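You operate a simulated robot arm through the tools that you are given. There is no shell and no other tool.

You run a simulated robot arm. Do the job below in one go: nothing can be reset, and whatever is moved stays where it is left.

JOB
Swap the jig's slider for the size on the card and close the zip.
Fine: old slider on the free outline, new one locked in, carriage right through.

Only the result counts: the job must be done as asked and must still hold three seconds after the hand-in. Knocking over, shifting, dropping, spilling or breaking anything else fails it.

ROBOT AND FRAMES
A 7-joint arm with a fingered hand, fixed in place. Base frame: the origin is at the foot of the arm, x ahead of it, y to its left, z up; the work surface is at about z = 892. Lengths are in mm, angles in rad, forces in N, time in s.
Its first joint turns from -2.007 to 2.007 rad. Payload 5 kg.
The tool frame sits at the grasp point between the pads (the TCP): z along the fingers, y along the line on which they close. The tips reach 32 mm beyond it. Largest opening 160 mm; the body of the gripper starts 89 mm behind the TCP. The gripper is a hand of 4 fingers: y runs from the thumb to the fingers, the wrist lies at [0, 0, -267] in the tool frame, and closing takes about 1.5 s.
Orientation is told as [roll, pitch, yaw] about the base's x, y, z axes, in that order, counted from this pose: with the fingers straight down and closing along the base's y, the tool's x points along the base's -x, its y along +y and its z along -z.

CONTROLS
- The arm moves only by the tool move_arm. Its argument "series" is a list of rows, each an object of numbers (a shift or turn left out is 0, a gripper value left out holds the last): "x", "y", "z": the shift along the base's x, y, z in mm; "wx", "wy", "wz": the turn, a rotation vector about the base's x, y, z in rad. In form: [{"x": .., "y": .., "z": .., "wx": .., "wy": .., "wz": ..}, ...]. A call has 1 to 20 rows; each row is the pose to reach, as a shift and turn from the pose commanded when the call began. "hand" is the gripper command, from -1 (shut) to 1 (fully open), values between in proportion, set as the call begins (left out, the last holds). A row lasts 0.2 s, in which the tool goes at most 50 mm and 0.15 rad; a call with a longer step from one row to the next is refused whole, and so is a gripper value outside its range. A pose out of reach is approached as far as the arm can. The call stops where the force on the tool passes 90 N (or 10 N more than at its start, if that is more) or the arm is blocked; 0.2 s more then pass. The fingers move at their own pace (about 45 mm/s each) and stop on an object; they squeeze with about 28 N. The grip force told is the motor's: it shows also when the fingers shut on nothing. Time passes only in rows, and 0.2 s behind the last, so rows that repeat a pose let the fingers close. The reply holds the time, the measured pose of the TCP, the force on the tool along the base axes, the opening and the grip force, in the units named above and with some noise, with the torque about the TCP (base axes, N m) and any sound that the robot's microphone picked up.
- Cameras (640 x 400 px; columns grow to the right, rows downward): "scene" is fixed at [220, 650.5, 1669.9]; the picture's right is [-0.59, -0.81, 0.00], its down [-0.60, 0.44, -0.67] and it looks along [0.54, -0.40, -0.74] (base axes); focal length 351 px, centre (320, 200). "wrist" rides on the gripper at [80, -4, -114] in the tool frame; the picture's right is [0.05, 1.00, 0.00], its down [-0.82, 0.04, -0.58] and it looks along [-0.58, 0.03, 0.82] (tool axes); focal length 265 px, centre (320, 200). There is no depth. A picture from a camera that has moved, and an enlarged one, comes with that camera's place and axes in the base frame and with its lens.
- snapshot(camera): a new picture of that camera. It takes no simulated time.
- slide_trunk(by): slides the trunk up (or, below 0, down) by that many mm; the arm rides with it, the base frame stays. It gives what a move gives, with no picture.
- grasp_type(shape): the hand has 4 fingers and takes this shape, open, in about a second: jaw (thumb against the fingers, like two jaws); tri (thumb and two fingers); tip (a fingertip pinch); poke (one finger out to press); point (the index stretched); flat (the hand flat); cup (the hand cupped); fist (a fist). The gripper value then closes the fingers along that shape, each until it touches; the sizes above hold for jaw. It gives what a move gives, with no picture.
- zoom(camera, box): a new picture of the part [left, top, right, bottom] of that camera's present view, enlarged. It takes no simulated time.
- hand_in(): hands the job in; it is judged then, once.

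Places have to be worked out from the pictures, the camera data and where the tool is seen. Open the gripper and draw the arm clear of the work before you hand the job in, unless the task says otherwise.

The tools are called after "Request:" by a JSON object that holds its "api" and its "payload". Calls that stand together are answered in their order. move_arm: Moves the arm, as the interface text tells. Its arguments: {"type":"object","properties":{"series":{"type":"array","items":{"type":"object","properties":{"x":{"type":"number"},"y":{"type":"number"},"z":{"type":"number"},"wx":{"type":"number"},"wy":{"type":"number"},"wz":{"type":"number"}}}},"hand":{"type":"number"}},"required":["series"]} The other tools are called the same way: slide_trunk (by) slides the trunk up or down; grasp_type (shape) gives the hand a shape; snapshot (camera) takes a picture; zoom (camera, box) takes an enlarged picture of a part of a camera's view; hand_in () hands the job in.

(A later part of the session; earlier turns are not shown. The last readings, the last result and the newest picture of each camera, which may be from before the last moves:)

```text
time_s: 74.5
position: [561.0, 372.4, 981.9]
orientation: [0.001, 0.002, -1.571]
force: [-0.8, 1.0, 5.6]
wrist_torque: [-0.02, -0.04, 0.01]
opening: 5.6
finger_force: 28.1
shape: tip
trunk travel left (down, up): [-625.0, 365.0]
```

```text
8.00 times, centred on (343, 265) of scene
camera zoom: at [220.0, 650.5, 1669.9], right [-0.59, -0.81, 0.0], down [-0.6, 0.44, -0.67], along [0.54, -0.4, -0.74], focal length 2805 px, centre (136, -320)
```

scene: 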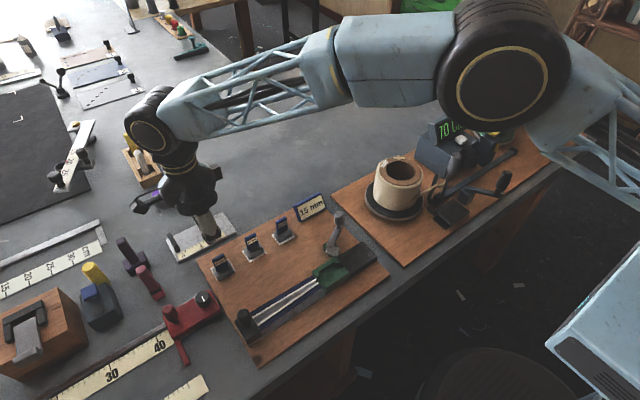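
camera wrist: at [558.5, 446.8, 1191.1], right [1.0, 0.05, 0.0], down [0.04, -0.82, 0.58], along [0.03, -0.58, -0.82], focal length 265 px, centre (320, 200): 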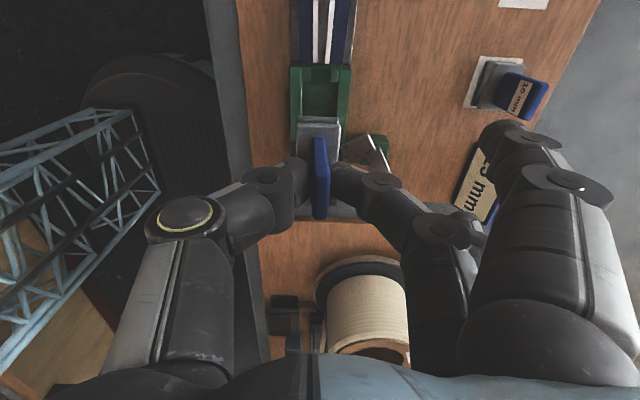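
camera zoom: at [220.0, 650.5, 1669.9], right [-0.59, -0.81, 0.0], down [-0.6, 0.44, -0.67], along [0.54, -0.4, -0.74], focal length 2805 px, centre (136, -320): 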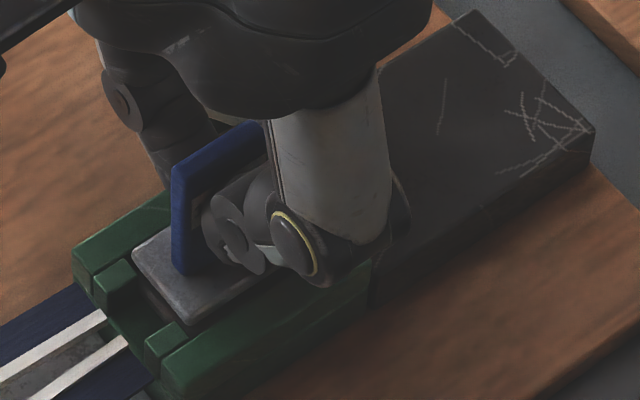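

The slider touches the pocket floor (5.6 N) and looks seated like the old one did. I'll press slightly to make sure it's fully down.

Request:
{"api": "move_arm", "payload": {"series": [{"z": -1}, {"z": -2}, {"z": -2}]}}

Request:
{"api": "zoom", "payload": {"camera": "scene", "box": [318, 240, 368, 290]}}

```text
time_s: 75.3
position: [560.4, 372.8, 981.2]
orientation: [0.0, 0.003, -1.57]
force: [-5.9, -0.3, 23.2]
wrist_torque: [-0.04, 0.08, -0.02]
opening: 5.6
finger_force: 27.8
shape: tip
trunk travel left (down, up): [-625.0, 365.0]
```

```text
8.00 times, centred on (343, 265) of scene
camera zoom: at [220.0, 650.5, 1669.9], right [-0.59, -0.81, 0.0], down [-0.6, 0.44, -0.67], along [0.54, -0.4, -0.74], focal length 2805 px, centre (136, -320)
```

zoom: 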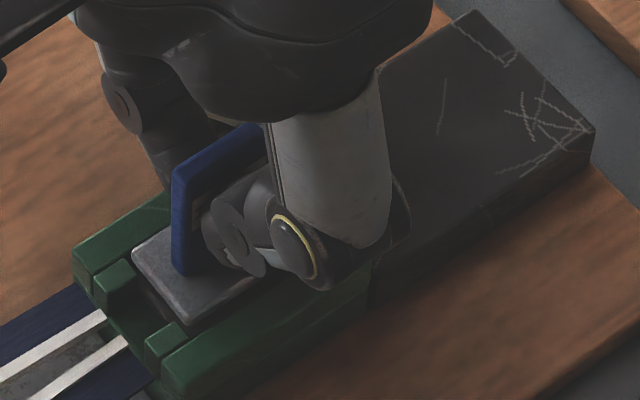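

It is on the hard floor (23 N without moving). I'll relax, release and rise straight up.

Request:
{"api": "move_arm", "payload": {"series": [{"z": 1.5}, {"z": 1.5}, {"z": 1.5}, {"z": 1.5}, {"z": 1.5}, {"z": 20}, {"z": 55}, {"z": 95}, {"z": 95}], "hand": -0.55}}

Request:
{"api": "snapshot", "payload": {"camera": "wrist"}}

Request:
{"api": "zoom", "payload": {"camera": "scene", "box": [305, 205, 385, 295]}}

Request:
{"api": "zoom", "payload": {"camera": "wrist", "box": [260, 50, 400, 190]}}

```text
time_s: 77.3
position: [562.6, 373.6, 1072.3]
orientation: [0.0, 0.002, -1.574]
force: [0.0, -0.1, -0.2]
wrist_torque: [-0.02, 0.01, 0.02]
opening: 36.1
finger_force: 0.0
shape: tip
trunk travel left (down, up): [-625.0, 365.0]
```

```text
taken
camera wrist: at [559.6, 454.3, 1187.8], right [1.0, 0.05, 0.0], down [0.04, -0.82, 0.58], along [0.03, -0.58, -0.82], focal length 265 px, centre (320, 200)
```

wrist: 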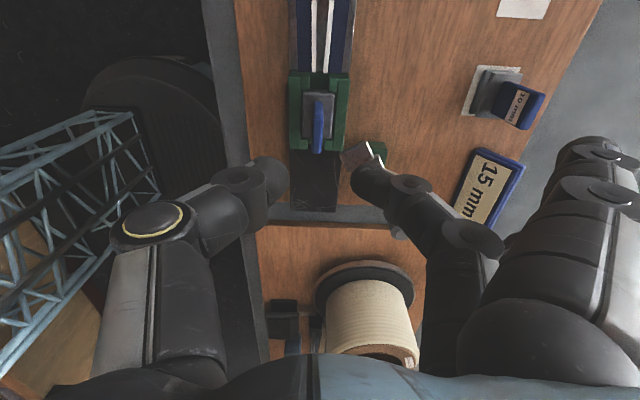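

```text
4.44 times, centred on (345, 250) of scene
camera zoom: at [220.0, 650.5, 1669.9], right [-0.59, -0.81, 0.0], down [-0.6, 0.44, -0.67], along [0.54, -0.4, -0.74], focal length 1558 px, centre (209, -22)
```

zoom: 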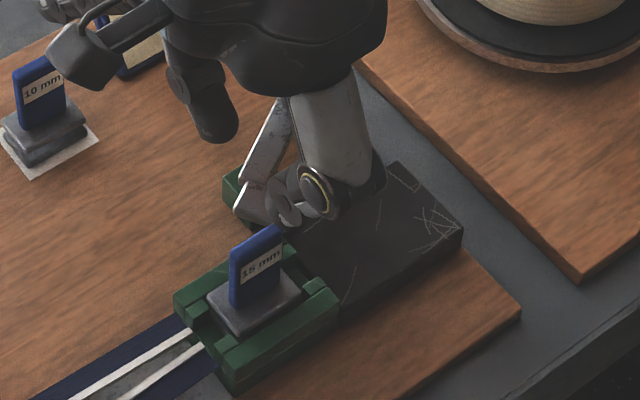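

```text
2.86 times, centred on (330, 120) of wrist
camera zoom: at [559.6, 454.3, 1187.8], right [1.0, 0.05, 0.0], down [0.04, -0.82, 0.58], along [0.03, -0.58, -0.82], focal length 758 px, centre (291, 429)
```

zoom: 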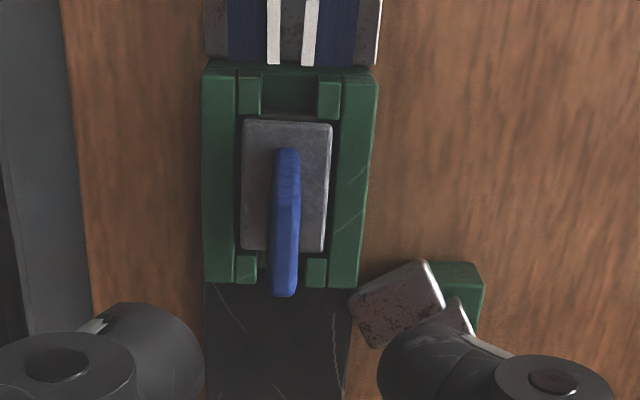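

The 15 mm slider stands upright and seated in the pocket. Next I'll move above the lever knob (about (655, 271)) to turn it back to its original closed stop.

Request:
{"api": "move_arm", "payload": {"series": [{"x": 22, "y": -25}, {"x": 46, "y": -50}, {"x": 70, "y": -76}, {"x": 92, "y": -100}, {"x": 92, "y": -100}, {"x": 92, "y": -100}]}}

Request:
{"api": "snapshot", "payload": {"camera": "wrist"}}

Request:
{"api": "zoom", "payload": {"camera": "wrist", "box": [200, 20, 400, 180]}}

```text
time_s: 78.7
position: [654.3, 272.4, 1075.8]
orientation: [0.0, 0.002, -1.574]
force: [0.1, -0.8, -0.1]
wrist_torque: [-0.03, -0.02, 0.02]
opening: 35.8
finger_force: 0.1
shape: tip
trunk travel left (down, up): [-625.0, 365.0]
```

```text
taken
camera wrist: at [650.8, 352.6, 1190.4], right [1.0, 0.05, 0.0], down [0.04, -0.82, 0.58], along [0.03, -0.58, -0.82], focal length 265 px, centre (320, 200)
```

wrist: 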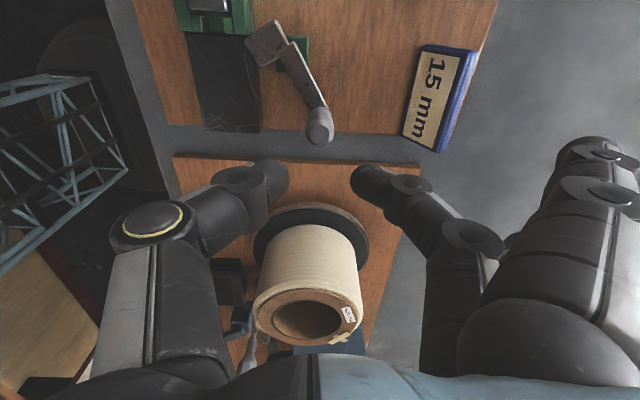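

```text
2.50 times, centred on (300, 100) of wrist
camera zoom: at [650.8, 352.6, 1190.4], right [1.0, 0.05, 0.0], down [0.04, -0.82, 0.58], along [0.03, -0.58, -0.82], focal length 664 px, centre (370, 450)
```

zoom: 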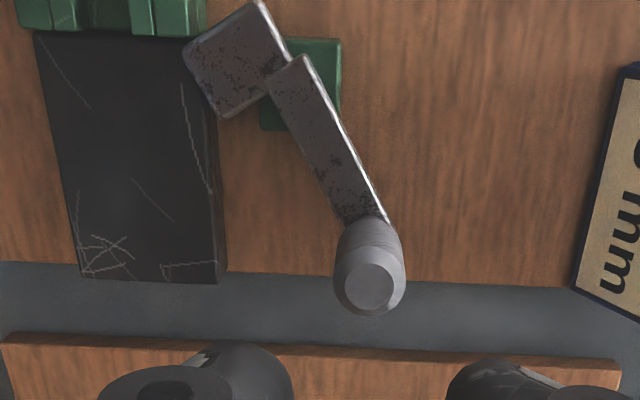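

The knob is right under the hand. I'll yaw the hand by +45° so the thumb can push the knob directly along its closing arc, then descend.

Request:
{"api": "move_arm", "payload": {"series": [{"wz": 0.131}, {"wz": 0.262}, {"wz": 0.393}, {"wz": 0.524}, {"wz": 0.655}, {"wz": 0.785}, {"wz": 0.785}, {"wz": 0.785, "z": -20}, {"wz": 0.785, "z": -45}, {"wz": 0.785, "z": -65}, {"wz": 0.785, "z": -65}], "hand": -0.45}}

Request:
{"api": "snapshot", "payload": {"camera": "wrist"}}

Request:
{"api": "zoom", "payload": {"camera": "scene", "box": [290, 170, 390, 290]}}

```text
time_s: 81.1
position: [655.9, 273.4, 1009.0]
orientation: [-0.001, 0.002, -0.789]
force: [0.2, 0.1, 0.2]
wrist_torque: [0.0, 0.0, -0.02]
opening: 43.5
finger_force: 0.0
shape: tip
trunk travel left (down, up): [-625.0, 365.0]
```

```text
taken
camera wrist: at [597.1, 326.0, 1124.7], right [0.67, 0.74, 0.0], down [0.61, -0.55, 0.58], along [0.43, -0.39, -0.82], focal length 265 px, centre (320, 200)
```

wrist: 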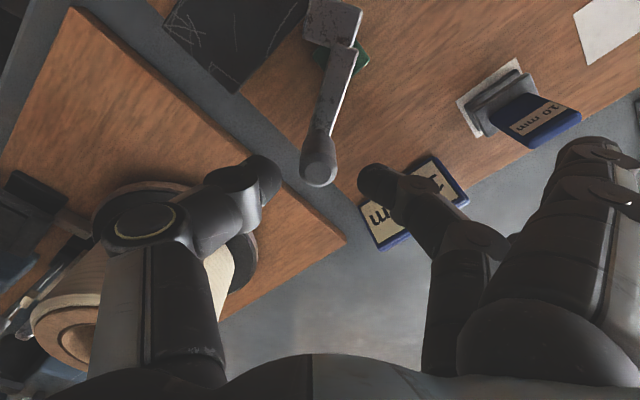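

```text
3.33 times, centred on (340, 230) of scene
camera zoom: at [220.0, 650.5, 1669.9], right [-0.59, -0.81, 0.0], down [-0.6, 0.44, -0.67], along [0.54, -0.4, -0.74], focal length 1169 px, centre (253, 100)
```

zoom: 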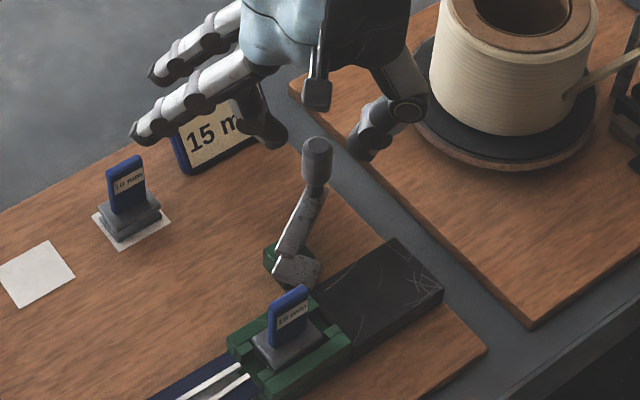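

Careful: in "tip" shape the spare fingers stick out straight, and at this yaw they'd come close to the 10 mm slider. I'll rise again and change to the compact "jaw" shape for turning the lever.

Request:
{"api": "move_arm", "payload": {"series": [{"z": 30}, {"z": 65}, {"z": 65}]}}

Request:
{"api": "grasp_type", "payload": {"shape": "jaw"}}

Request:
{"api": "move_arm", "payload": {"series": [{"z": 0}, {"z": 0}, {"z": 0}, {"z": 0}, {"z": 0}, {"z": 0}], "hand": -0.3}}

Request:
{"api": "snapshot", "payload": {"camera": "wrist"}}

Request:
{"api": "snapshot", "payload": {"camera": "scene"}}

```text
time_s: 81.9
position: [655.3, 272.2, 1075.1]
orientation: [0.0, 0.004, -0.788]
force: [0.1, 0.3, -0.1]
wrist_torque: [-0.02, 0.01, -0.01]
opening: 43.4
finger_force: 0.0
shape: tip
trunk travel left (down, up): [-625.0, 365.0]
```

```text
time_s: 82.8
position: [655.5, 272.4, 1074.3]
orientation: [-0.001, 0.0, -0.788]
force: [-0.8, -0.6, 0.4]
wrist_torque: [0.02, 0.01, 0.02]
opening: 159.9
finger_force: 0.1
shape: jaw
trunk travel left (down, up): [-625.0, 365.0]
```

```text
time_s: 84.2
position: [653.6, 271.9, 1075.0]
orientation: [0.0, 0.001, -0.786]
force: [-0.6, -0.3, 0.1]
wrist_torque: [-0.03, 0.0, -0.05]
opening: 56.8
finger_force: 0.1
shape: jaw
trunk travel left (down, up): [-625.0, 365.0]
```

```text
taken
camera wrist: at [596.3, 326.1, 1189.7], right [0.67, 0.74, 0.0], down [0.61, -0.55, 0.58], along [0.43, -0.39, -0.82], focal length 265 px, centre (320, 200)
```

wrist: 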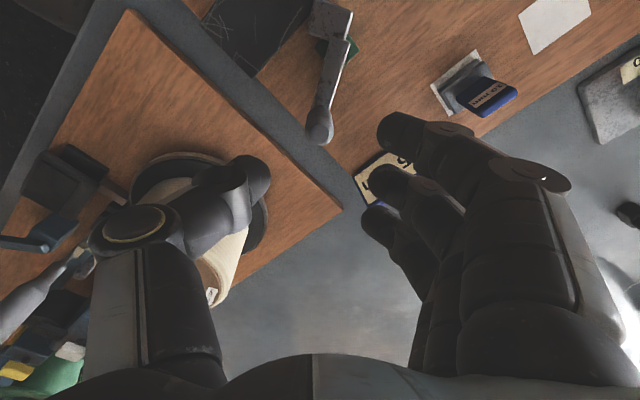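

```text
taken
```

scene: 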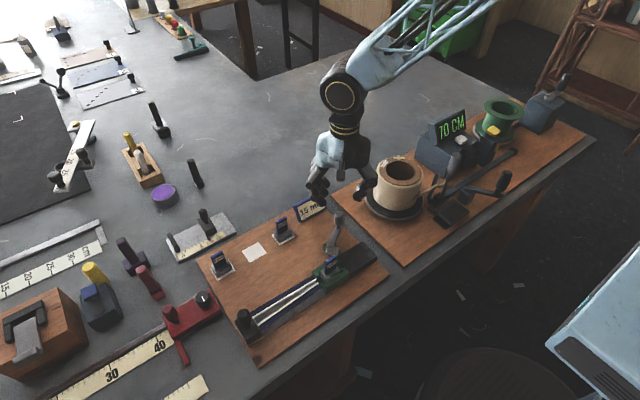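

The jaw shape is compact again and the knob is still centred between thumb and fingers. Descending to z≈970 around the knob.

Request:
{"api": "move_arm", "payload": {"series": [{"z": -30}, {"z": -60}, {"z": -80}, {"z": -80}]}}

Request:
{"api": "snapshot", "payload": {"camera": "wrist"}}

Request:
{"api": "zoom", "payload": {"camera": "scene", "box": [290, 170, 390, 290]}}

```text
time_s: 85.2
position: [655.3, 272.1, 993.5]
orientation: [0.0, 0.002, -0.787]
force: [0.5, -0.7, 0.8]
wrist_torque: [0.0, 0.01, 0.01]
opening: 56.9
finger_force: 0.0
shape: jaw
trunk travel left (down, up): [-625.0, 365.0]
```

```text
taken
camera wrist: at [597.2, 325.7, 1108.2], right [0.67, 0.74, 0.0], down [0.61, -0.55, 0.58], along [0.43, -0.39, -0.82], focal length 265 px, centre (320, 200)
```

wrist: 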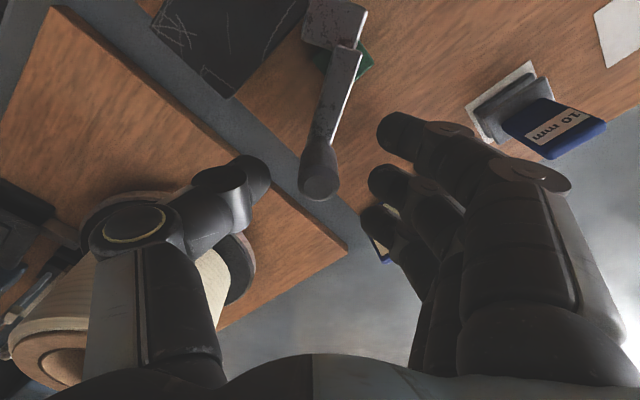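

```text
3.33 times, centred on (340, 230) of scene
camera zoom: at [220.0, 650.5, 1669.9], right [-0.59, -0.81, 0.0], down [-0.6, 0.44, -0.67], along [0.54, -0.4, -0.74], focal length 1169 px, centre (253, 100)
```

zoom: 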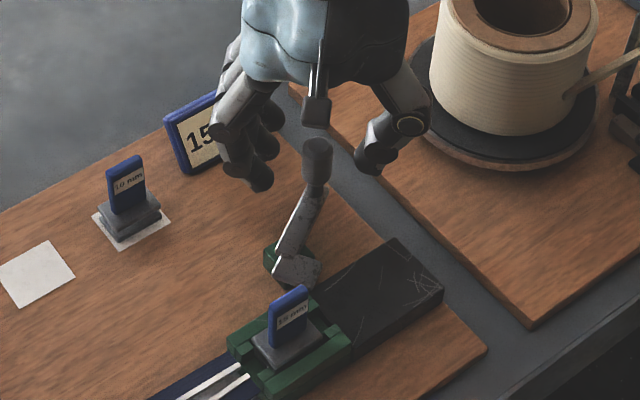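

Request:
{"api": "move_arm", "payload": {"series": [{"z": -12}, {"z": -24}, {"z": -24}]}}

Request:
{"api": "move_arm", "payload": {"series": [{"z": 0}, {"z": 0}, {"z": 0}, {"z": 0}, {"z": 0}], "hand": -1}}

Request:
{"api": "snapshot", "payload": {"camera": "wrist"}}

```text
time_s: 86.0
position: [655.7, 271.8, 971.0]
orientation: [-0.001, 0.002, -0.786]
force: [0.2, -0.4, -0.8]
wrist_torque: [-0.01, -0.02, 0.0]
opening: 56.7
finger_force: 0.0
shape: jaw
trunk travel left (down, up): [-625.0, 365.0]
```

```text
time_s: 87.2
position: [655.8, 271.3, 970.2]
orientation: [-0.001, 0.001, -0.788]
force: [-1.3, -4.2, -1.8]
wrist_torque: [0.07, -0.08, 0.15]
opening: 5.3
finger_force: 28.4
shape: jaw
trunk travel left (down, up): [-625.0, 365.0]
```

```text
taken
camera wrist: at [597.4, 325.0, 1085.6], right [0.67, 0.74, 0.0], down [0.61, -0.55, 0.58], along [0.43, -0.39, -0.82], focal length 265 px, centre (320, 200)
```

wrist: 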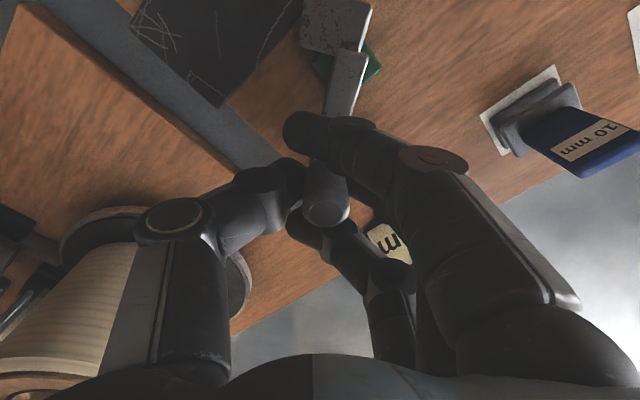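

The knob is held with the thumb behind it. I'll move along the arc counter-clockwise back to the original stop, listening for a click.

Request:
{"api": "move_arm", "payload": {"series": [{"x": 3.5, "y": 2.4}, {"x": 6.9, "y": 4.9}, {"x": 10.2, "y": 8.1}, {"x": 13.5, "y": 11.5}, {"x": 16.3, "y": 15.3}, {"x": 18.9, "y": 19.2}, {"x": 18.9, "y": 19.2}]}}

Request:
{"api": "snapshot", "payload": {"camera": "wrist"}}

Request:
{"api": "zoom", "payload": {"camera": "scene", "box": [290, 170, 390, 290]}}

```text
time_s: 88.8
position: [672.9, 289.9, 972.4]
orientation: [-0.001, 0.002, -0.786]
force: [-9.0, -15.4, 0.7]
wrist_torque: [-0.26, 0.14, 0.11]
opening: 5.1
finger_force: 28.5
shape: jaw
trunk travel left (down, up): [-625.0, 365.0]
```

```text
taken
camera wrist: at [614.1, 343.6, 1086.6], right [0.67, 0.74, 0.0], down [0.61, -0.55, 0.57], along [0.43, -0.39, -0.82], focal length 265 px, centre (320, 200)
```

wrist: 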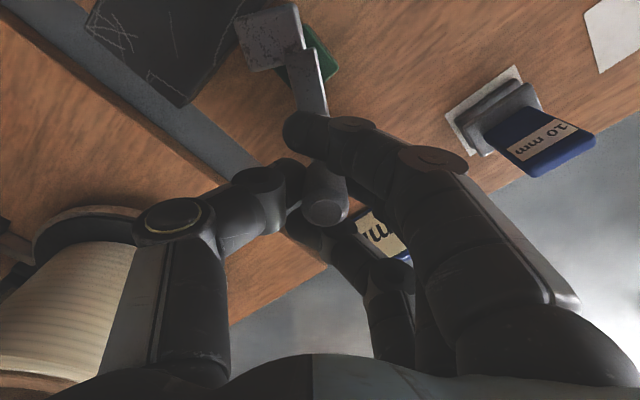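

```text
3.33 times, centred on (340, 230) of scene
camera zoom: at [220.0, 650.5, 1669.9], right [-0.59, -0.81, 0.0], down [-0.6, 0.44, -0.67], along [0.54, -0.4, -0.74], focal length 1169 px, centre (253, 100)
```

zoom: 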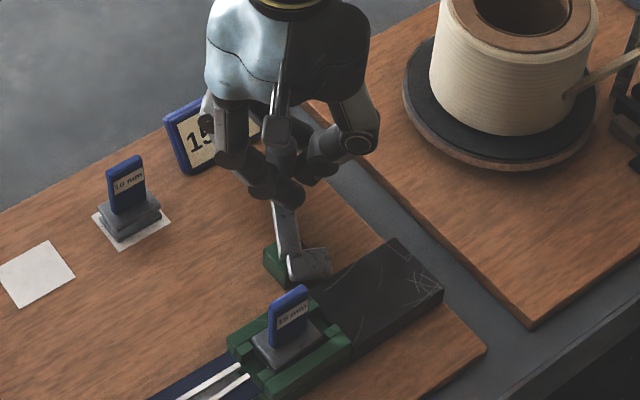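

The lever has turned back to about −30°. I'll press a little further to make sure it is fully on its stop.

Request:
{"api": "move_arm", "payload": {"series": [{"x": 1, "y": 1.8}, {"x": 2, "y": 3.6}, {"x": 3, "y": 5.5}, {"x": 3, "y": 5.5}]}}

Request:
{"api": "zoom", "payload": {"camera": "scene", "box": [290, 170, 390, 290]}}

```text
time_s: 89.8
position: [675.7, 292.7, 971.7]
orientation: [0.001, 0.002, -0.786]
force: [-15.1, -25.3, 8.3]
wrist_torque: [-0.55, 0.44, 0.11]
opening: 7.5
finger_force: 27.7
shape: jaw
trunk travel left (down, up): [-625.0, 365.0]
```

```text
3.33 times, centred on (340, 230) of scene
camera zoom: at [220.0, 650.5, 1669.9], right [-0.59, -0.81, 0.0], down [-0.6, 0.44, -0.67], along [0.54, -0.4, -0.74], focal length 1169 px, centre (253, 100)
```

zoom: 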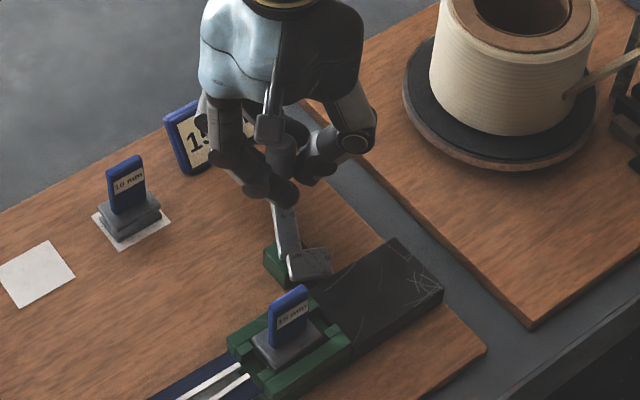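

The force rises to ~30 N with no more motion, so the lever is at its stop. I'll relax, release and rise.

Request:
{"api": "move_arm", "payload": {"series": [{"x": -2, "y": -4}, {"x": -2, "y": -4}, {"x": -2, "y": -4}, {"x": -2, "y": -4}, {"x": -2, "y": -4, "z": 25}, {"x": -2, "y": -4, "z": 60}, {"x": -2, "y": -4, "z": 100}, {"x": -2, "y": -4, "z": 100}], "hand": -0.3}}

Request:
{"api": "snapshot", "payload": {"camera": "wrist"}}

Request:
{"api": "zoom", "payload": {"camera": "scene", "box": [305, 205, 385, 295]}}

```text
time_s: 91.6
position: [675.4, 291.0, 1070.6]
orientation: [0.0, 0.001, -0.786]
force: [0.5, 0.2, -0.3]
wrist_torque: [0.01, 0.0, 0.03]
opening: 55.6
finger_force: 0.0
shape: jaw
trunk travel left (down, up): [-625.0, 365.0]
```

```text
taken
camera wrist: at [616.4, 345.3, 1184.9], right [0.67, 0.74, 0.0], down [0.61, -0.55, 0.58], along [0.43, -0.39, -0.82], focal length 265 px, centre (320, 200)
```

wrist: 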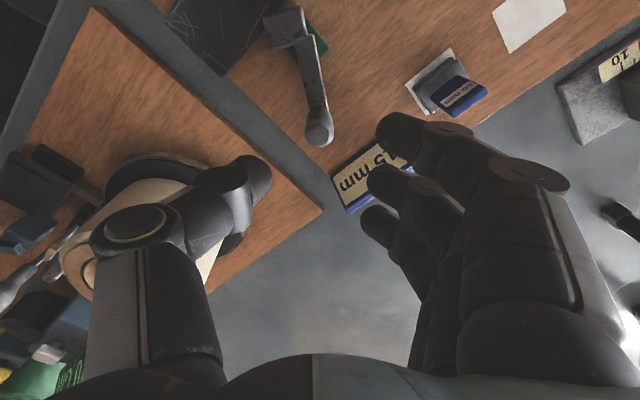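

```text
4.44 times, centred on (345, 250) of scene
camera zoom: at [220.0, 650.5, 1669.9], right [-0.59, -0.81, 0.0], down [-0.6, 0.44, -0.67], along [0.54, -0.4, -0.74], focal length 1558 px, centre (209, -22)
```

zoom: 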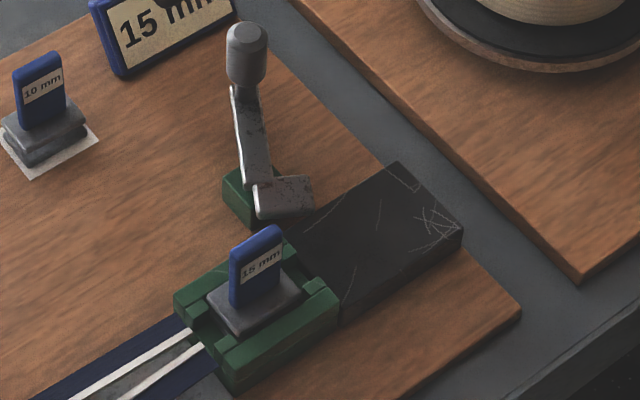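

The lever is back exactly where it was at the start. Now I'll return over the slider with the "tip" pinch and give a gentle upward tug to verify that the new slider is locked.

Request:
{"api": "move_arm", "payload": {"series": [{"x": -18, "y": 13, "z": 5, "wz": -0.131}, {"x": -36, "y": 26, "z": 5, "wz": -0.262}, {"x": -54, "y": 39, "z": 5, "wz": -0.393}, {"x": -72, "y": 52, "z": 5, "wz": -0.524}, {"x": -90, "y": 65, "z": 5, "wz": -0.655}, {"x": -112, "y": 79, "z": 5, "wz": -0.785}, {"x": -112, "y": 79, "z": 5, "wz": -0.785}]}}

Request:
{"api": "grasp_type", "payload": {"shape": "tip"}}

Request:
{"api": "move_arm", "payload": {"series": [{"z": 0}, {"z": 0}, {"z": 0}, {"z": 0}, {"z": 0}, {"z": 0}, {"z": 0}], "hand": -0.55}}

Request:
{"api": "snapshot", "payload": {"camera": "wrist"}}

Request:
{"api": "zoom", "payload": {"camera": "wrist", "box": [250, 50, 390, 190]}}

```text
time_s: 93.2
position: [562.9, 373.2, 1076.5]
orientation: [0.0, 0.0, -1.574]
force: [0.5, -0.3, 0.0]
wrist_torque: [0.0, 0.01, -0.03]
opening: 55.5
finger_force: 0.1
shape: jaw
trunk travel left (down, up): [-625.0, 365.0]
```

```text
time_s: 94.1
position: [563.3, 372.3, 1075.7]
orientation: [-0.001, 0.003, -1.573]
force: [-0.3, 0.2, 0.5]
wrist_torque: [0.0, 0.01, 0.01]
opening: 159.9
finger_force: 0.0
shape: tip
trunk travel left (down, up): [-625.0, 365.0]
```

```text
time_s: 95.7
position: [562.6, 371.4, 1074.6]
orientation: [-0.001, 0.003, -1.575]
force: [0.8, 0.0, -0.7]
wrist_torque: [-0.01, 0.03, -0.02]
opening: 36.1
finger_force: 0.1
shape: tip
trunk travel left (down, up): [-625.0, 365.0]
```

```text
taken
camera wrist: at [560.1, 452.9, 1191.1], right [1.0, 0.05, 0.0], down [0.04, -0.82, 0.58], along [0.03, -0.58, -0.82], focal length 265 px, centre (320, 200)
```

wrist: 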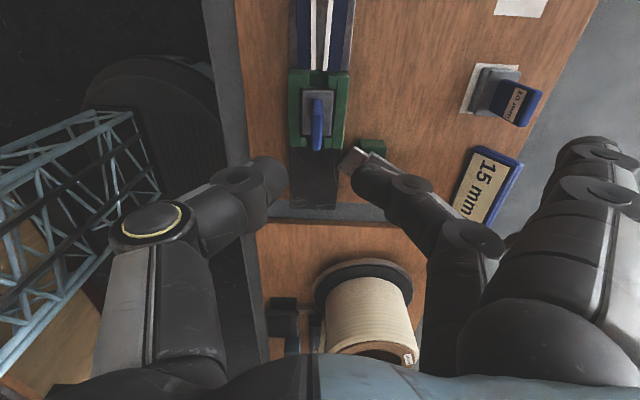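

```text
2.86 times, centred on (320, 120) of wrist
camera zoom: at [560.1, 452.9, 1191.1], right [1.0, 0.05, 0.0], down [0.04, -0.82, 0.58], along [0.03, -0.58, -0.82], focal length 758 px, centre (320, 429)
```

zoom: 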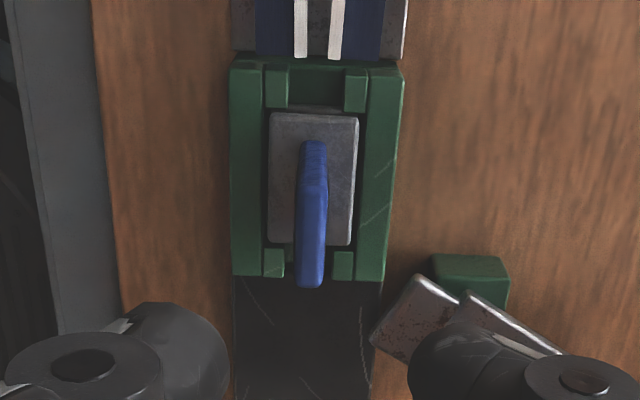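

The grip is about 2.5 mm to −x of the hand. I'll centre, lower to z≈980 and pinch.

Request:
{"api": "move_arm", "payload": {"series": [{"x": -2.5, "z": -25}, {"x": -2.5, "z": -55}, {"x": -2.5, "z": -80}, {"x": -2.5, "z": -96}, {"x": -2.5, "z": -96}]}}

Request:
{"api": "zoom", "payload": {"camera": "wrist", "box": [240, 80, 400, 260]}}

Request:
{"api": "move_arm", "payload": {"series": [{"z": 0}, {"z": 0}, {"z": 0}, {"z": 0}, {"z": 0}], "hand": -1}}

Request:
{"api": "zoom", "payload": {"camera": "wrist", "box": [240, 80, 400, 260]}}

```text
time_s: 96.9
position: [562.0, 373.0, 979.4]
orientation: [0.0, 0.002, -1.573]
force: [-0.3, 0.2, 0.3]
wrist_torque: [0.02, 0.0, 0.01]
opening: 36.1
finger_force: 0.0
shape: tip
trunk travel left (down, up): [-625.0, 365.0]
```

```text
2.22 times, centred on (320, 170) of wrist
camera zoom: at [559.4, 452.6, 1094.3], right [1.0, 0.05, 0.0], down [0.04, -0.82, 0.58], along [0.03, -0.57, -0.82], focal length 590 px, centre (320, 267)
```

zoom: 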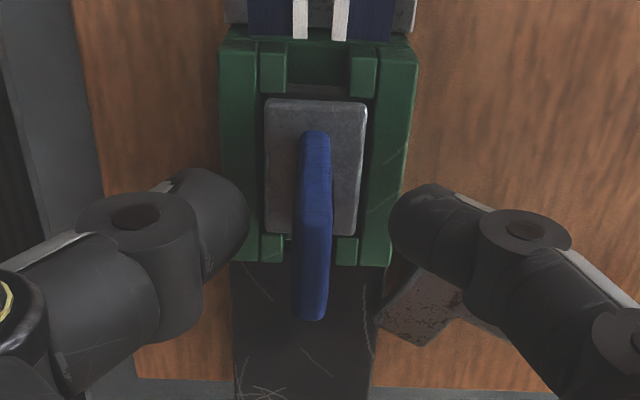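

```text
time_s: 98.1
position: [563.4, 373.4, 978.4]
orientation: [0.0, 0.001, -1.573]
force: [-0.4, -1.3, -3.6]
wrist_torque: [-0.02, -0.04, -0.02]
opening: 3.8
finger_force: 28.3
shape: tip
trunk travel left (down, up): [-625.0, 365.0]
```

```text
2.22 times, centred on (320, 170) of wrist
camera zoom: at [559.6, 452.6, 1094.0], right [1.0, 0.05, 0.0], down [0.04, -0.82, 0.58], along [0.03, -0.58, -0.82], focal length 590 px, centre (320, 267)
```

zoom: 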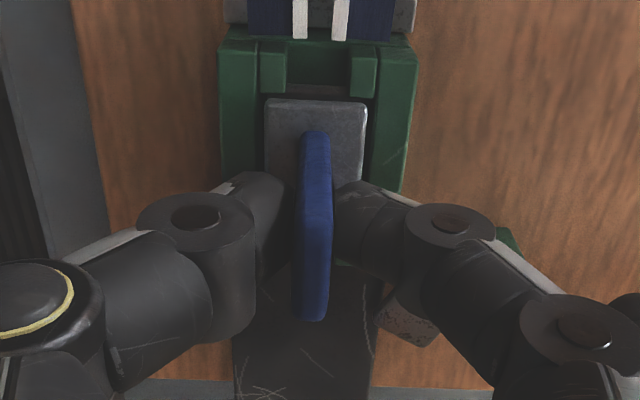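

The new grip is pinched symmetrically. Now a gentle 2 mm lift to check for a locking hold.

Request:
{"api": "move_arm", "payload": {"series": [{"z": 1}, {"z": 2}, {"z": 2}]}}

Request:
{"api": "zoom", "payload": {"camera": "wrist", "box": [240, 80, 400, 260]}}

Request:
{"api": "zoom", "payload": {"camera": "scene", "box": [318, 240, 368, 290]}}

```text
time_s: 98.9
position: [561.7, 372.4, 980.7]
orientation: [-0.001, 0.001, -1.574]
force: [1.5, 0.4, -12.8]
wrist_torque: [0.02, -0.13, -0.01]
opening: 3.4
finger_force: 28.1
shape: tip
trunk travel left (down, up): [-625.0, 365.0]
```

```text
2.22 times, centred on (320, 170) of wrist
camera zoom: at [559.5, 452.4, 1095.1], right [1.0, 0.05, 0.0], down [0.04, -0.82, 0.58], along [0.03, -0.58, -0.82], focal length 590 px, centre (320, 267)
```

zoom: 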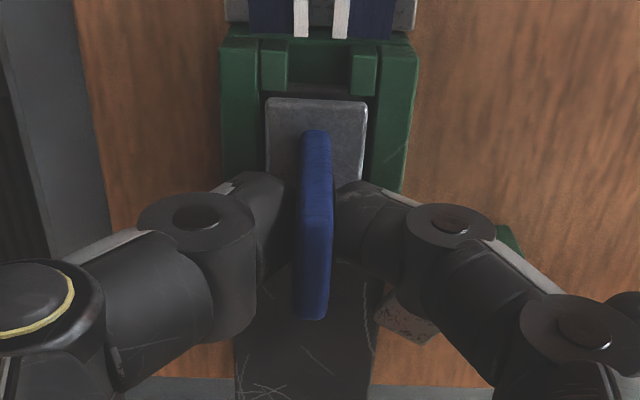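

```text
8.00 times, centred on (343, 265) of scene
camera zoom: at [220.0, 650.5, 1669.9], right [-0.59, -0.81, 0.0], down [-0.6, 0.44, -0.67], along [0.54, -0.4, -0.74], focal length 2805 px, centre (136, -320)
```

zoom: 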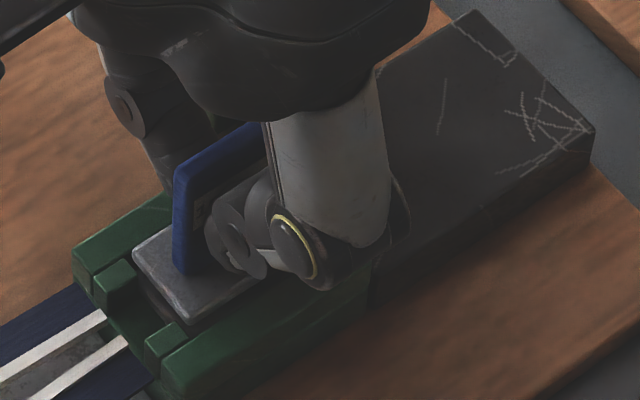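

The tug now meets about 10 N and the slider doesn't rise, unlike the free ~2 N with the lever open, so it is locked. I'll relax the tug and try pulling the carriage a short way along +y.

Request:
{"api": "move_arm", "payload": {"series": [{"z": -2}, {"z": -2}, {"y": 3, "z": -2}, {"y": 6, "z": -2}, {"y": 10, "z": -2}, {"y": 10, "z": -2}]}}

Request:
{"api": "snapshot", "payload": {"camera": "wrist"}}

Request:
{"api": "zoom", "payload": {"camera": "scene", "box": [290, 205, 390, 295]}}

```text
time_s: 100.3
position: [560.9, 379.0, 980.7]
orientation: [0.0, 0.003, -1.572]
force: [8.6, -32.6, 11.3]
wrist_torque: [-0.86, -0.27, 0.04]
opening: 3.8
finger_force: 28.4
shape: tip
trunk travel left (down, up): [-625.0, 365.0]
```

```text
taken
camera wrist: at [557.9, 458.8, 1095.6], right [1.0, 0.05, 0.0], down [0.04, -0.82, 0.58], along [0.03, -0.57, -0.82], focal length 265 px, centre (320, 200)
```

wrist: 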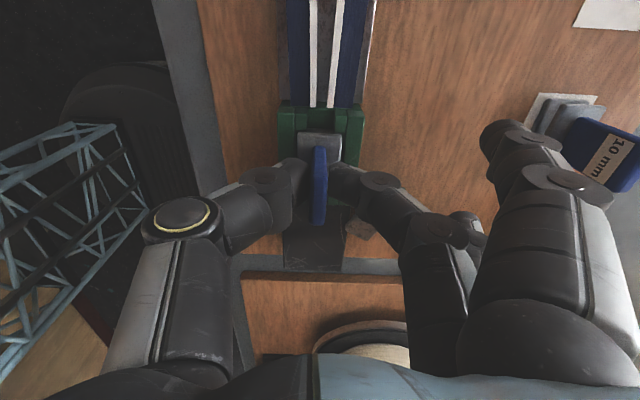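

```text
4.44 times, centred on (340, 250) of scene
camera zoom: at [220.0, 650.5, 1669.9], right [-0.59, -0.81, 0.0], down [-0.6, 0.44, -0.67], along [0.54, -0.4, -0.74], focal length 1558 px, centre (231, -22)
```

zoom: 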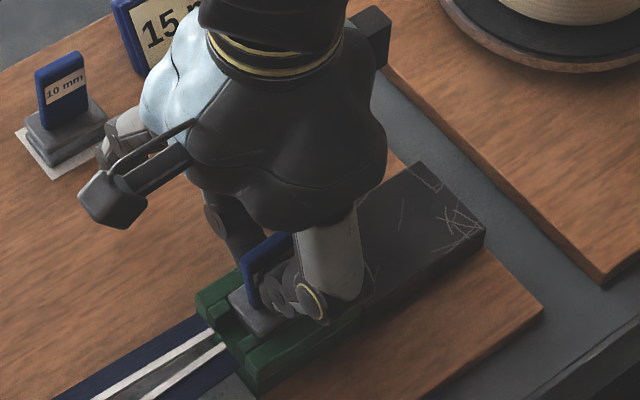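

The carriage has not moved yet although the pull is ~33 N. I'll pull a little harder, stepwise, watching for motion.

Request:
{"api": "move_arm", "payload": {"series": [{"y": 2}, {"y": 4}, {"y": 6}, {"y": 6}]}}

Request:
{"api": "zoom", "payload": {"camera": "scene", "box": [305, 205, 385, 295]}}

Request:
{"api": "zoom", "payload": {"camera": "wrist", "box": [240, 80, 400, 260]}}

```text
time_s: 101.3
position: [558.5, 389.1, 980.5]
orientation: [-0.001, 0.003, -1.57]
force: [-0.6, -3.2, 12.5]
wrist_torque: [-0.16, 0.01, 0.0]
opening: 4.2
finger_force: 28.1
shape: tip
trunk travel left (down, up): [-625.0, 365.0]
```

```text
4.44 times, centred on (345, 250) of scene
camera zoom: at [220.0, 650.5, 1669.9], right [-0.59, -0.81, 0.0], down [-0.6, 0.44, -0.67], along [0.54, -0.4, -0.74], focal length 1558 px, centre (209, -22)
```

zoom: 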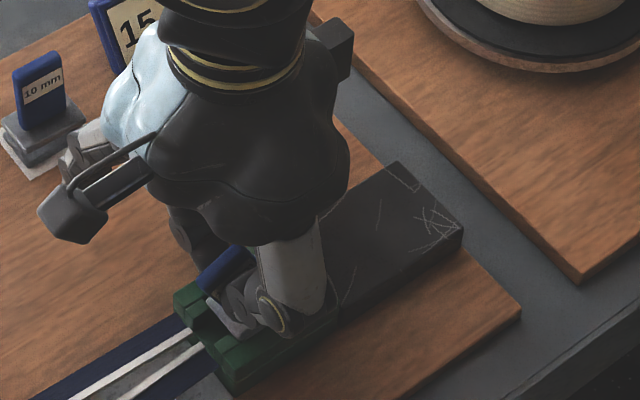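

```text
2.22 times, centred on (320, 170) of wrist
camera zoom: at [556.4, 468.9, 1095.3], right [1.0, 0.05, 0.0], down [0.04, -0.82, 0.57], along [0.03, -0.57, -0.82], focal length 590 px, centre (320, 267)
```

zoom: 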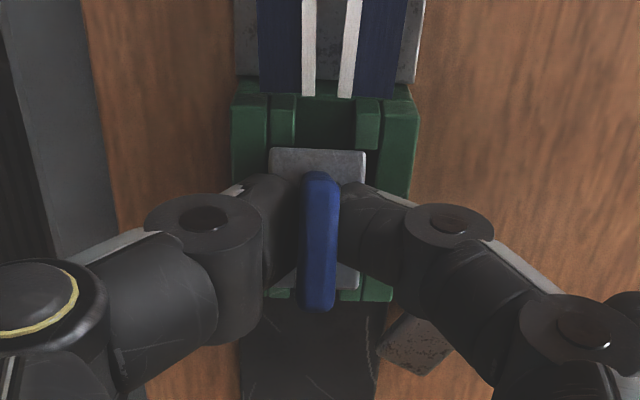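

The slider is tipping forward in the pocket instead of the carriage moving. I'll bring the hand straight back to stand it upright again.

Request:
{"api": "move_arm", "payload": {"series": [{"y": -4}, {"y": -8}, {"y": -12}, {"y": -16}, {"y": -16}, {"y": -16}]}}

Request:
{"api": "zoom", "payload": {"camera": "scene", "box": [318, 240, 368, 290]}}

Request:
{"api": "zoom", "payload": {"camera": "wrist", "box": [240, 80, 400, 260]}}

```text
time_s: 102.7
position: [560.3, 376.7, 982.2]
orientation: [0.005, 0.005, -1.57]
force: [0.5, 44.2, 40.7]
wrist_torque: [1.03, -0.05, -0.01]
opening: 7.1
finger_force: 28.1
shape: tip
trunk travel left (down, up): [-625.0, 365.0]
```

```text
8.00 times, centred on (343, 265) of scene
camera zoom: at [220.0, 650.5, 1669.9], right [-0.59, -0.81, 0.0], down [-0.6, 0.44, -0.67], along [0.54, -0.4, -0.74], focal length 2805 px, centre (136, -320)
```

zoom: 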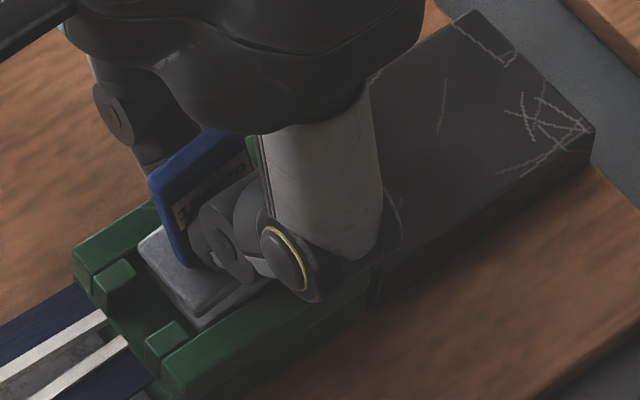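

```text
2.22 times, centred on (320, 170) of wrist
camera zoom: at [556.6, 456.9, 1097.2], right [1.0, 0.05, 0.01], down [0.04, -0.82, 0.57], along [0.03, -0.57, -0.82], focal length 590 px, centre (320, 267)
```

zoom: 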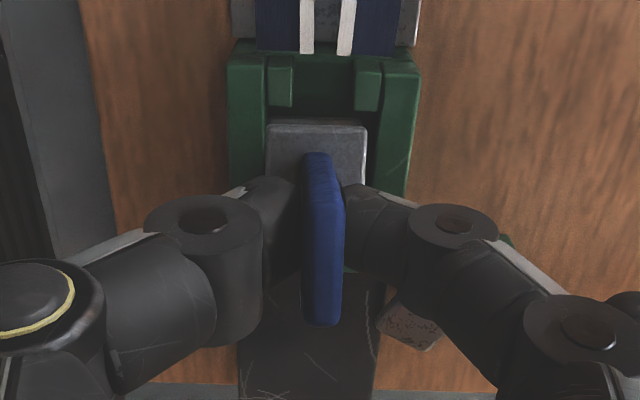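

It is jammed with high forces (44 N in y, 41 N in z). I'll relax the hand by moving back +y a bit and up slightly, then reassess.

Request:
{"api": "move_arm", "payload": {"series": [{"y": 2, "z": 1}, {"y": 4, "z": 2}, {"y": 5, "z": 3}, {"y": 5, "z": 3}]}}

Request:
{"api": "zoom", "payload": {"camera": "scene", "box": [318, 240, 368, 290]}}

Request:
{"api": "zoom", "payload": {"camera": "wrist", "box": [240, 80, 400, 260]}}

```text
time_s: 103.7
position: [560.7, 378.2, 982.6]
orientation: [-0.001, 0.0, -1.573]
force: [0.0, 27.5, 24.6]
wrist_torque: [0.75, -0.03, 0.01]
opening: 7.3
finger_force: 28.5
shape: tip
trunk travel left (down, up): [-625.0, 365.0]
```

```text
8.00 times, centred on (343, 265) of scene
camera zoom: at [220.0, 650.5, 1669.9], right [-0.59, -0.81, 0.0], down [-0.6, 0.44, -0.67], along [0.54, -0.4, -0.74], focal length 2805 px, centre (136, -320)
```

zoom: 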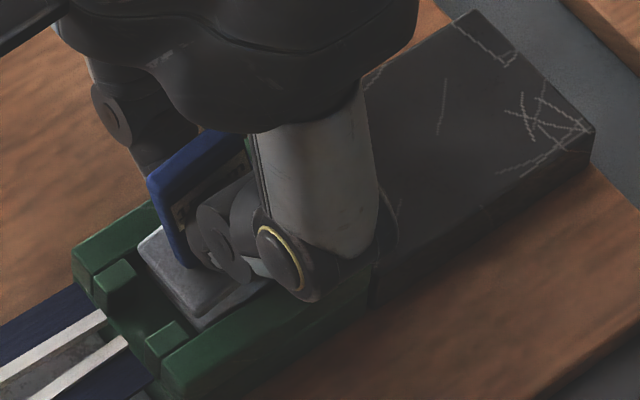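

```text
2.22 times, centred on (320, 170) of wrist
camera zoom: at [557.7, 458.2, 1097.2], right [1.0, 0.05, 0.0], down [0.04, -0.82, 0.58], along [0.03, -0.58, -0.82], focal length 590 px, centre (320, 267)
```

zoom: 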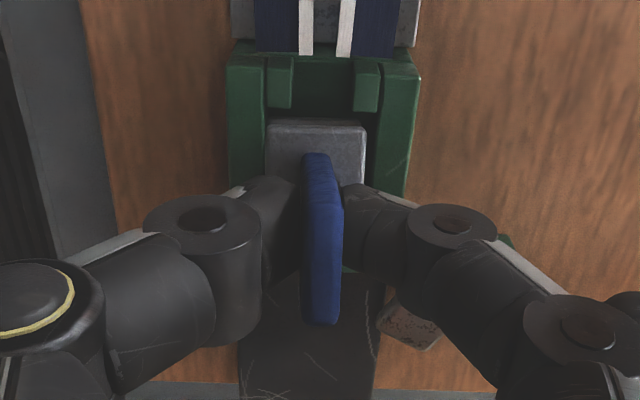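

The slider is leaning towards +y inside the pocket; the pinch acts as a pivot. I'll ease off until the force is near zero before opening the fingers.

Request:
{"api": "move_arm", "payload": {"series": [{"y": 2, "z": 1}, {"y": 4, "z": 2}, {"y": 5, "z": 3}, {"y": 5, "z": 3}]}}

Request:
{"api": "zoom", "payload": {"camera": "scene", "box": [318, 240, 368, 290]}}

```text
time_s: 104.7
position: [559.5, 383.1, 986.0]
orientation: [-0.001, 0.0, -1.57]
force: [-0.2, 0.1, -1.4]
wrist_torque: [-0.07, -0.04, 0.03]
opening: 4.6
finger_force: 28.1
shape: tip
trunk travel left (down, up): [-625.0, 365.0]
```

```text
8.00 times, centred on (343, 265) of scene
camera zoom: at [220.0, 650.5, 1669.9], right [-0.59, -0.81, 0.0], down [-0.6, 0.44, -0.67], along [0.54, -0.4, -0.74], focal length 2805 px, centre (136, -320)
```

zoom: 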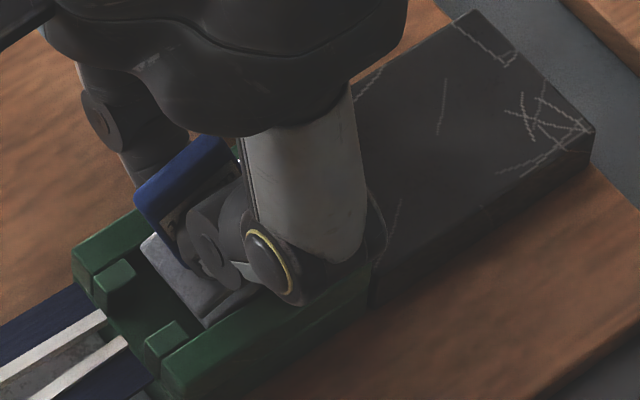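

Forces are zero but the slider hangs tilted in the pinch. I'll lift a few mm to see whether it is held at all.

Request:
{"api": "move_arm", "payload": {"series": [{"z": 2}, {"z": 4}, {"z": 4}]}}

Request:
{"api": "zoom", "payload": {"camera": "scene", "box": [318, 240, 368, 290]}}

Request:
{"api": "zoom", "payload": {"camera": "wrist", "box": [240, 80, 400, 260]}}

```text
time_s: 105.5
position: [559.7, 382.4, 990.1]
orientation: [0.001, 0.001, -1.572]
force: [0.3, -0.3, -1.0]
wrist_torque: [0.02, -0.04, -0.01]
opening: 4.6
finger_force: 27.8
shape: tip
trunk travel left (down, up): [-625.0, 365.0]
```

```text
8.00 times, centred on (343, 265) of scene
camera zoom: at [220.0, 650.5, 1669.9], right [-0.59, -0.81, 0.0], down [-0.6, 0.44, -0.67], along [0.54, -0.4, -0.74], focal length 2805 px, centre (136, -320)
```

zoom: 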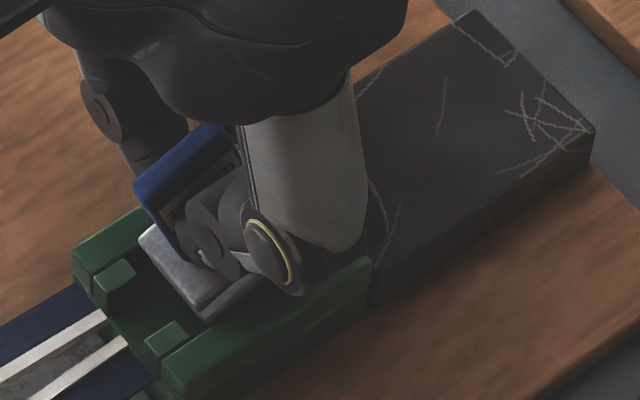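

```text
2.22 times, centred on (320, 170) of wrist
camera zoom: at [557.6, 462.4, 1104.7], right [1.0, 0.05, 0.0], down [0.04, -0.82, 0.58], along [0.03, -0.58, -0.82], focal length 590 px, centre (320, 267)
```

zoom: 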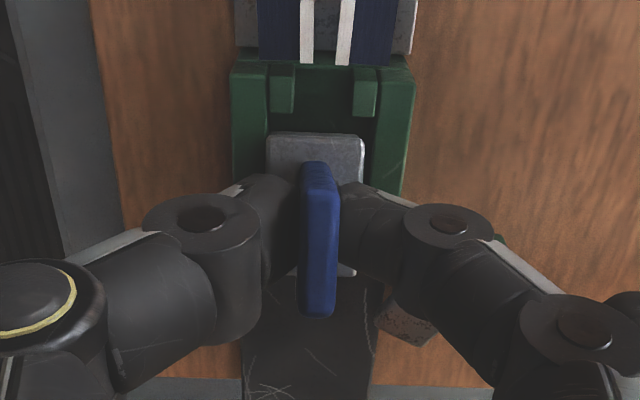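

The slider lifts freely, so it is not locked; the carriage also didn't budge. So the lever's other end must be the locking position. First I re-seat the slider: its base is ~8 mm too far −y because it leans ~23° forward, so I shift +8 mm and lower until its front edge meets the pocket floor.

Request:
{"api": "move_arm", "payload": {"series": [{"y": 3}, {"y": 6}, {"y": 8}, {"y": 8, "z": -2}, {"y": 8, "z": -4}, {"y": 8, "z": -4}]}}

Request:
{"api": "zoom", "payload": {"camera": "scene", "box": [318, 240, 368, 290]}}

Request:
{"api": "zoom", "payload": {"camera": "wrist", "box": [240, 80, 400, 260]}}

```text
time_s: 106.9
position: [559.6, 389.0, 985.3]
orientation: [-0.001, 0.0, -1.573]
force: [1.5, -2.6, 6.0]
wrist_torque: [-0.15, -0.11, 0.04]
opening: 4.6
finger_force: 28.0
shape: tip
trunk travel left (down, up): [-625.0, 365.0]
```

```text
8.00 times, centred on (343, 265) of scene
camera zoom: at [220.0, 650.5, 1669.9], right [-0.59, -0.81, 0.0], down [-0.6, 0.44, -0.67], along [0.54, -0.4, -0.74], focal length 2805 px, centre (136, -320)
```

zoom: 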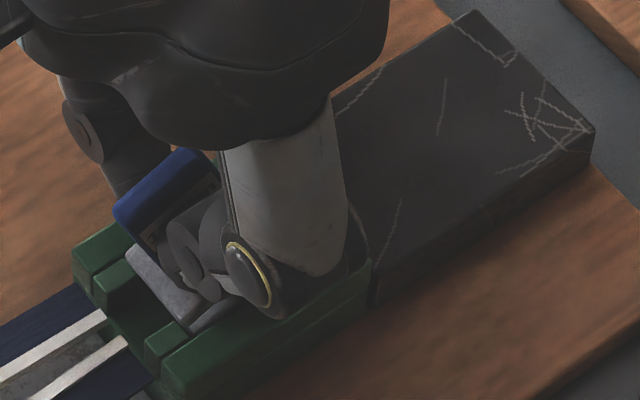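

```text
2.22 times, centred on (320, 170) of wrist
camera zoom: at [556.8, 469.2, 1101.0], right [1.0, 0.05, 0.0], down [0.04, -0.82, 0.58], along [0.03, -0.57, -0.82], focal length 590 px, centre (320, 267)
```

zoom: 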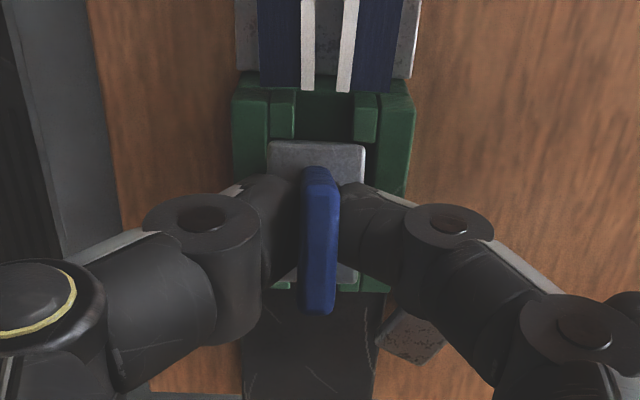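

The front edge touches the floor next to the +y lugs. Opening now should let the slider drop back flat into the pocket.

Request:
{"api": "move_arm", "payload": {"series": [{"z": 0}, {"z": 0}, {"z": 0}, {"z": 0}], "hand": -0.5}}

Request:
{"api": "zoom", "payload": {"camera": "scene", "box": [318, 240, 368, 290]}}

Request:
{"api": "zoom", "payload": {"camera": "wrist", "box": [240, 80, 400, 260]}}

```text
time_s: 107.9
position: [559.7, 389.9, 985.9]
orientation: [-0.002, 0.003, -1.571]
force: [0.0, 0.1, 0.2]
wrist_torque: [0.0, 0.03, 0.01]
opening: 39.8
finger_force: 0.1
shape: tip
trunk travel left (down, up): [-625.0, 365.0]
```

```text
8.00 times, centred on (343, 265) of scene
camera zoom: at [220.0, 650.5, 1669.9], right [-0.59, -0.81, 0.0], down [-0.6, 0.44, -0.67], along [0.54, -0.4, -0.74], focal length 2805 px, centre (136, -320)
```

zoom: 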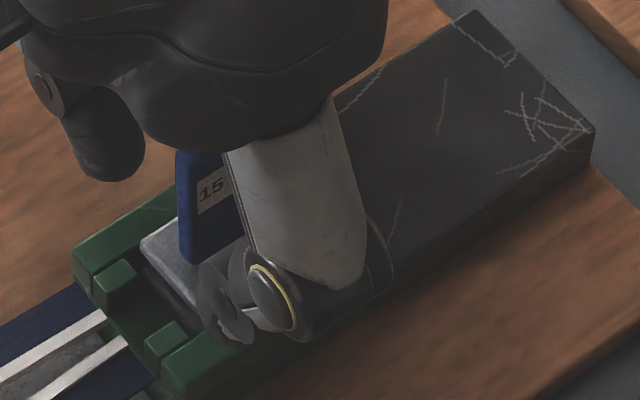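

```text
2.22 times, centred on (320, 170) of wrist
camera zoom: at [556.7, 469.7, 1100.6], right [1.0, 0.05, 0.0], down [0.04, -0.82, 0.58], along [0.03, -0.58, -0.82], focal length 590 px, centre (320, 267)
```

zoom: 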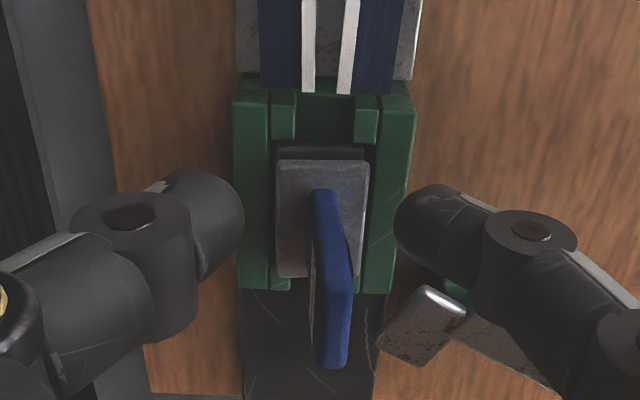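

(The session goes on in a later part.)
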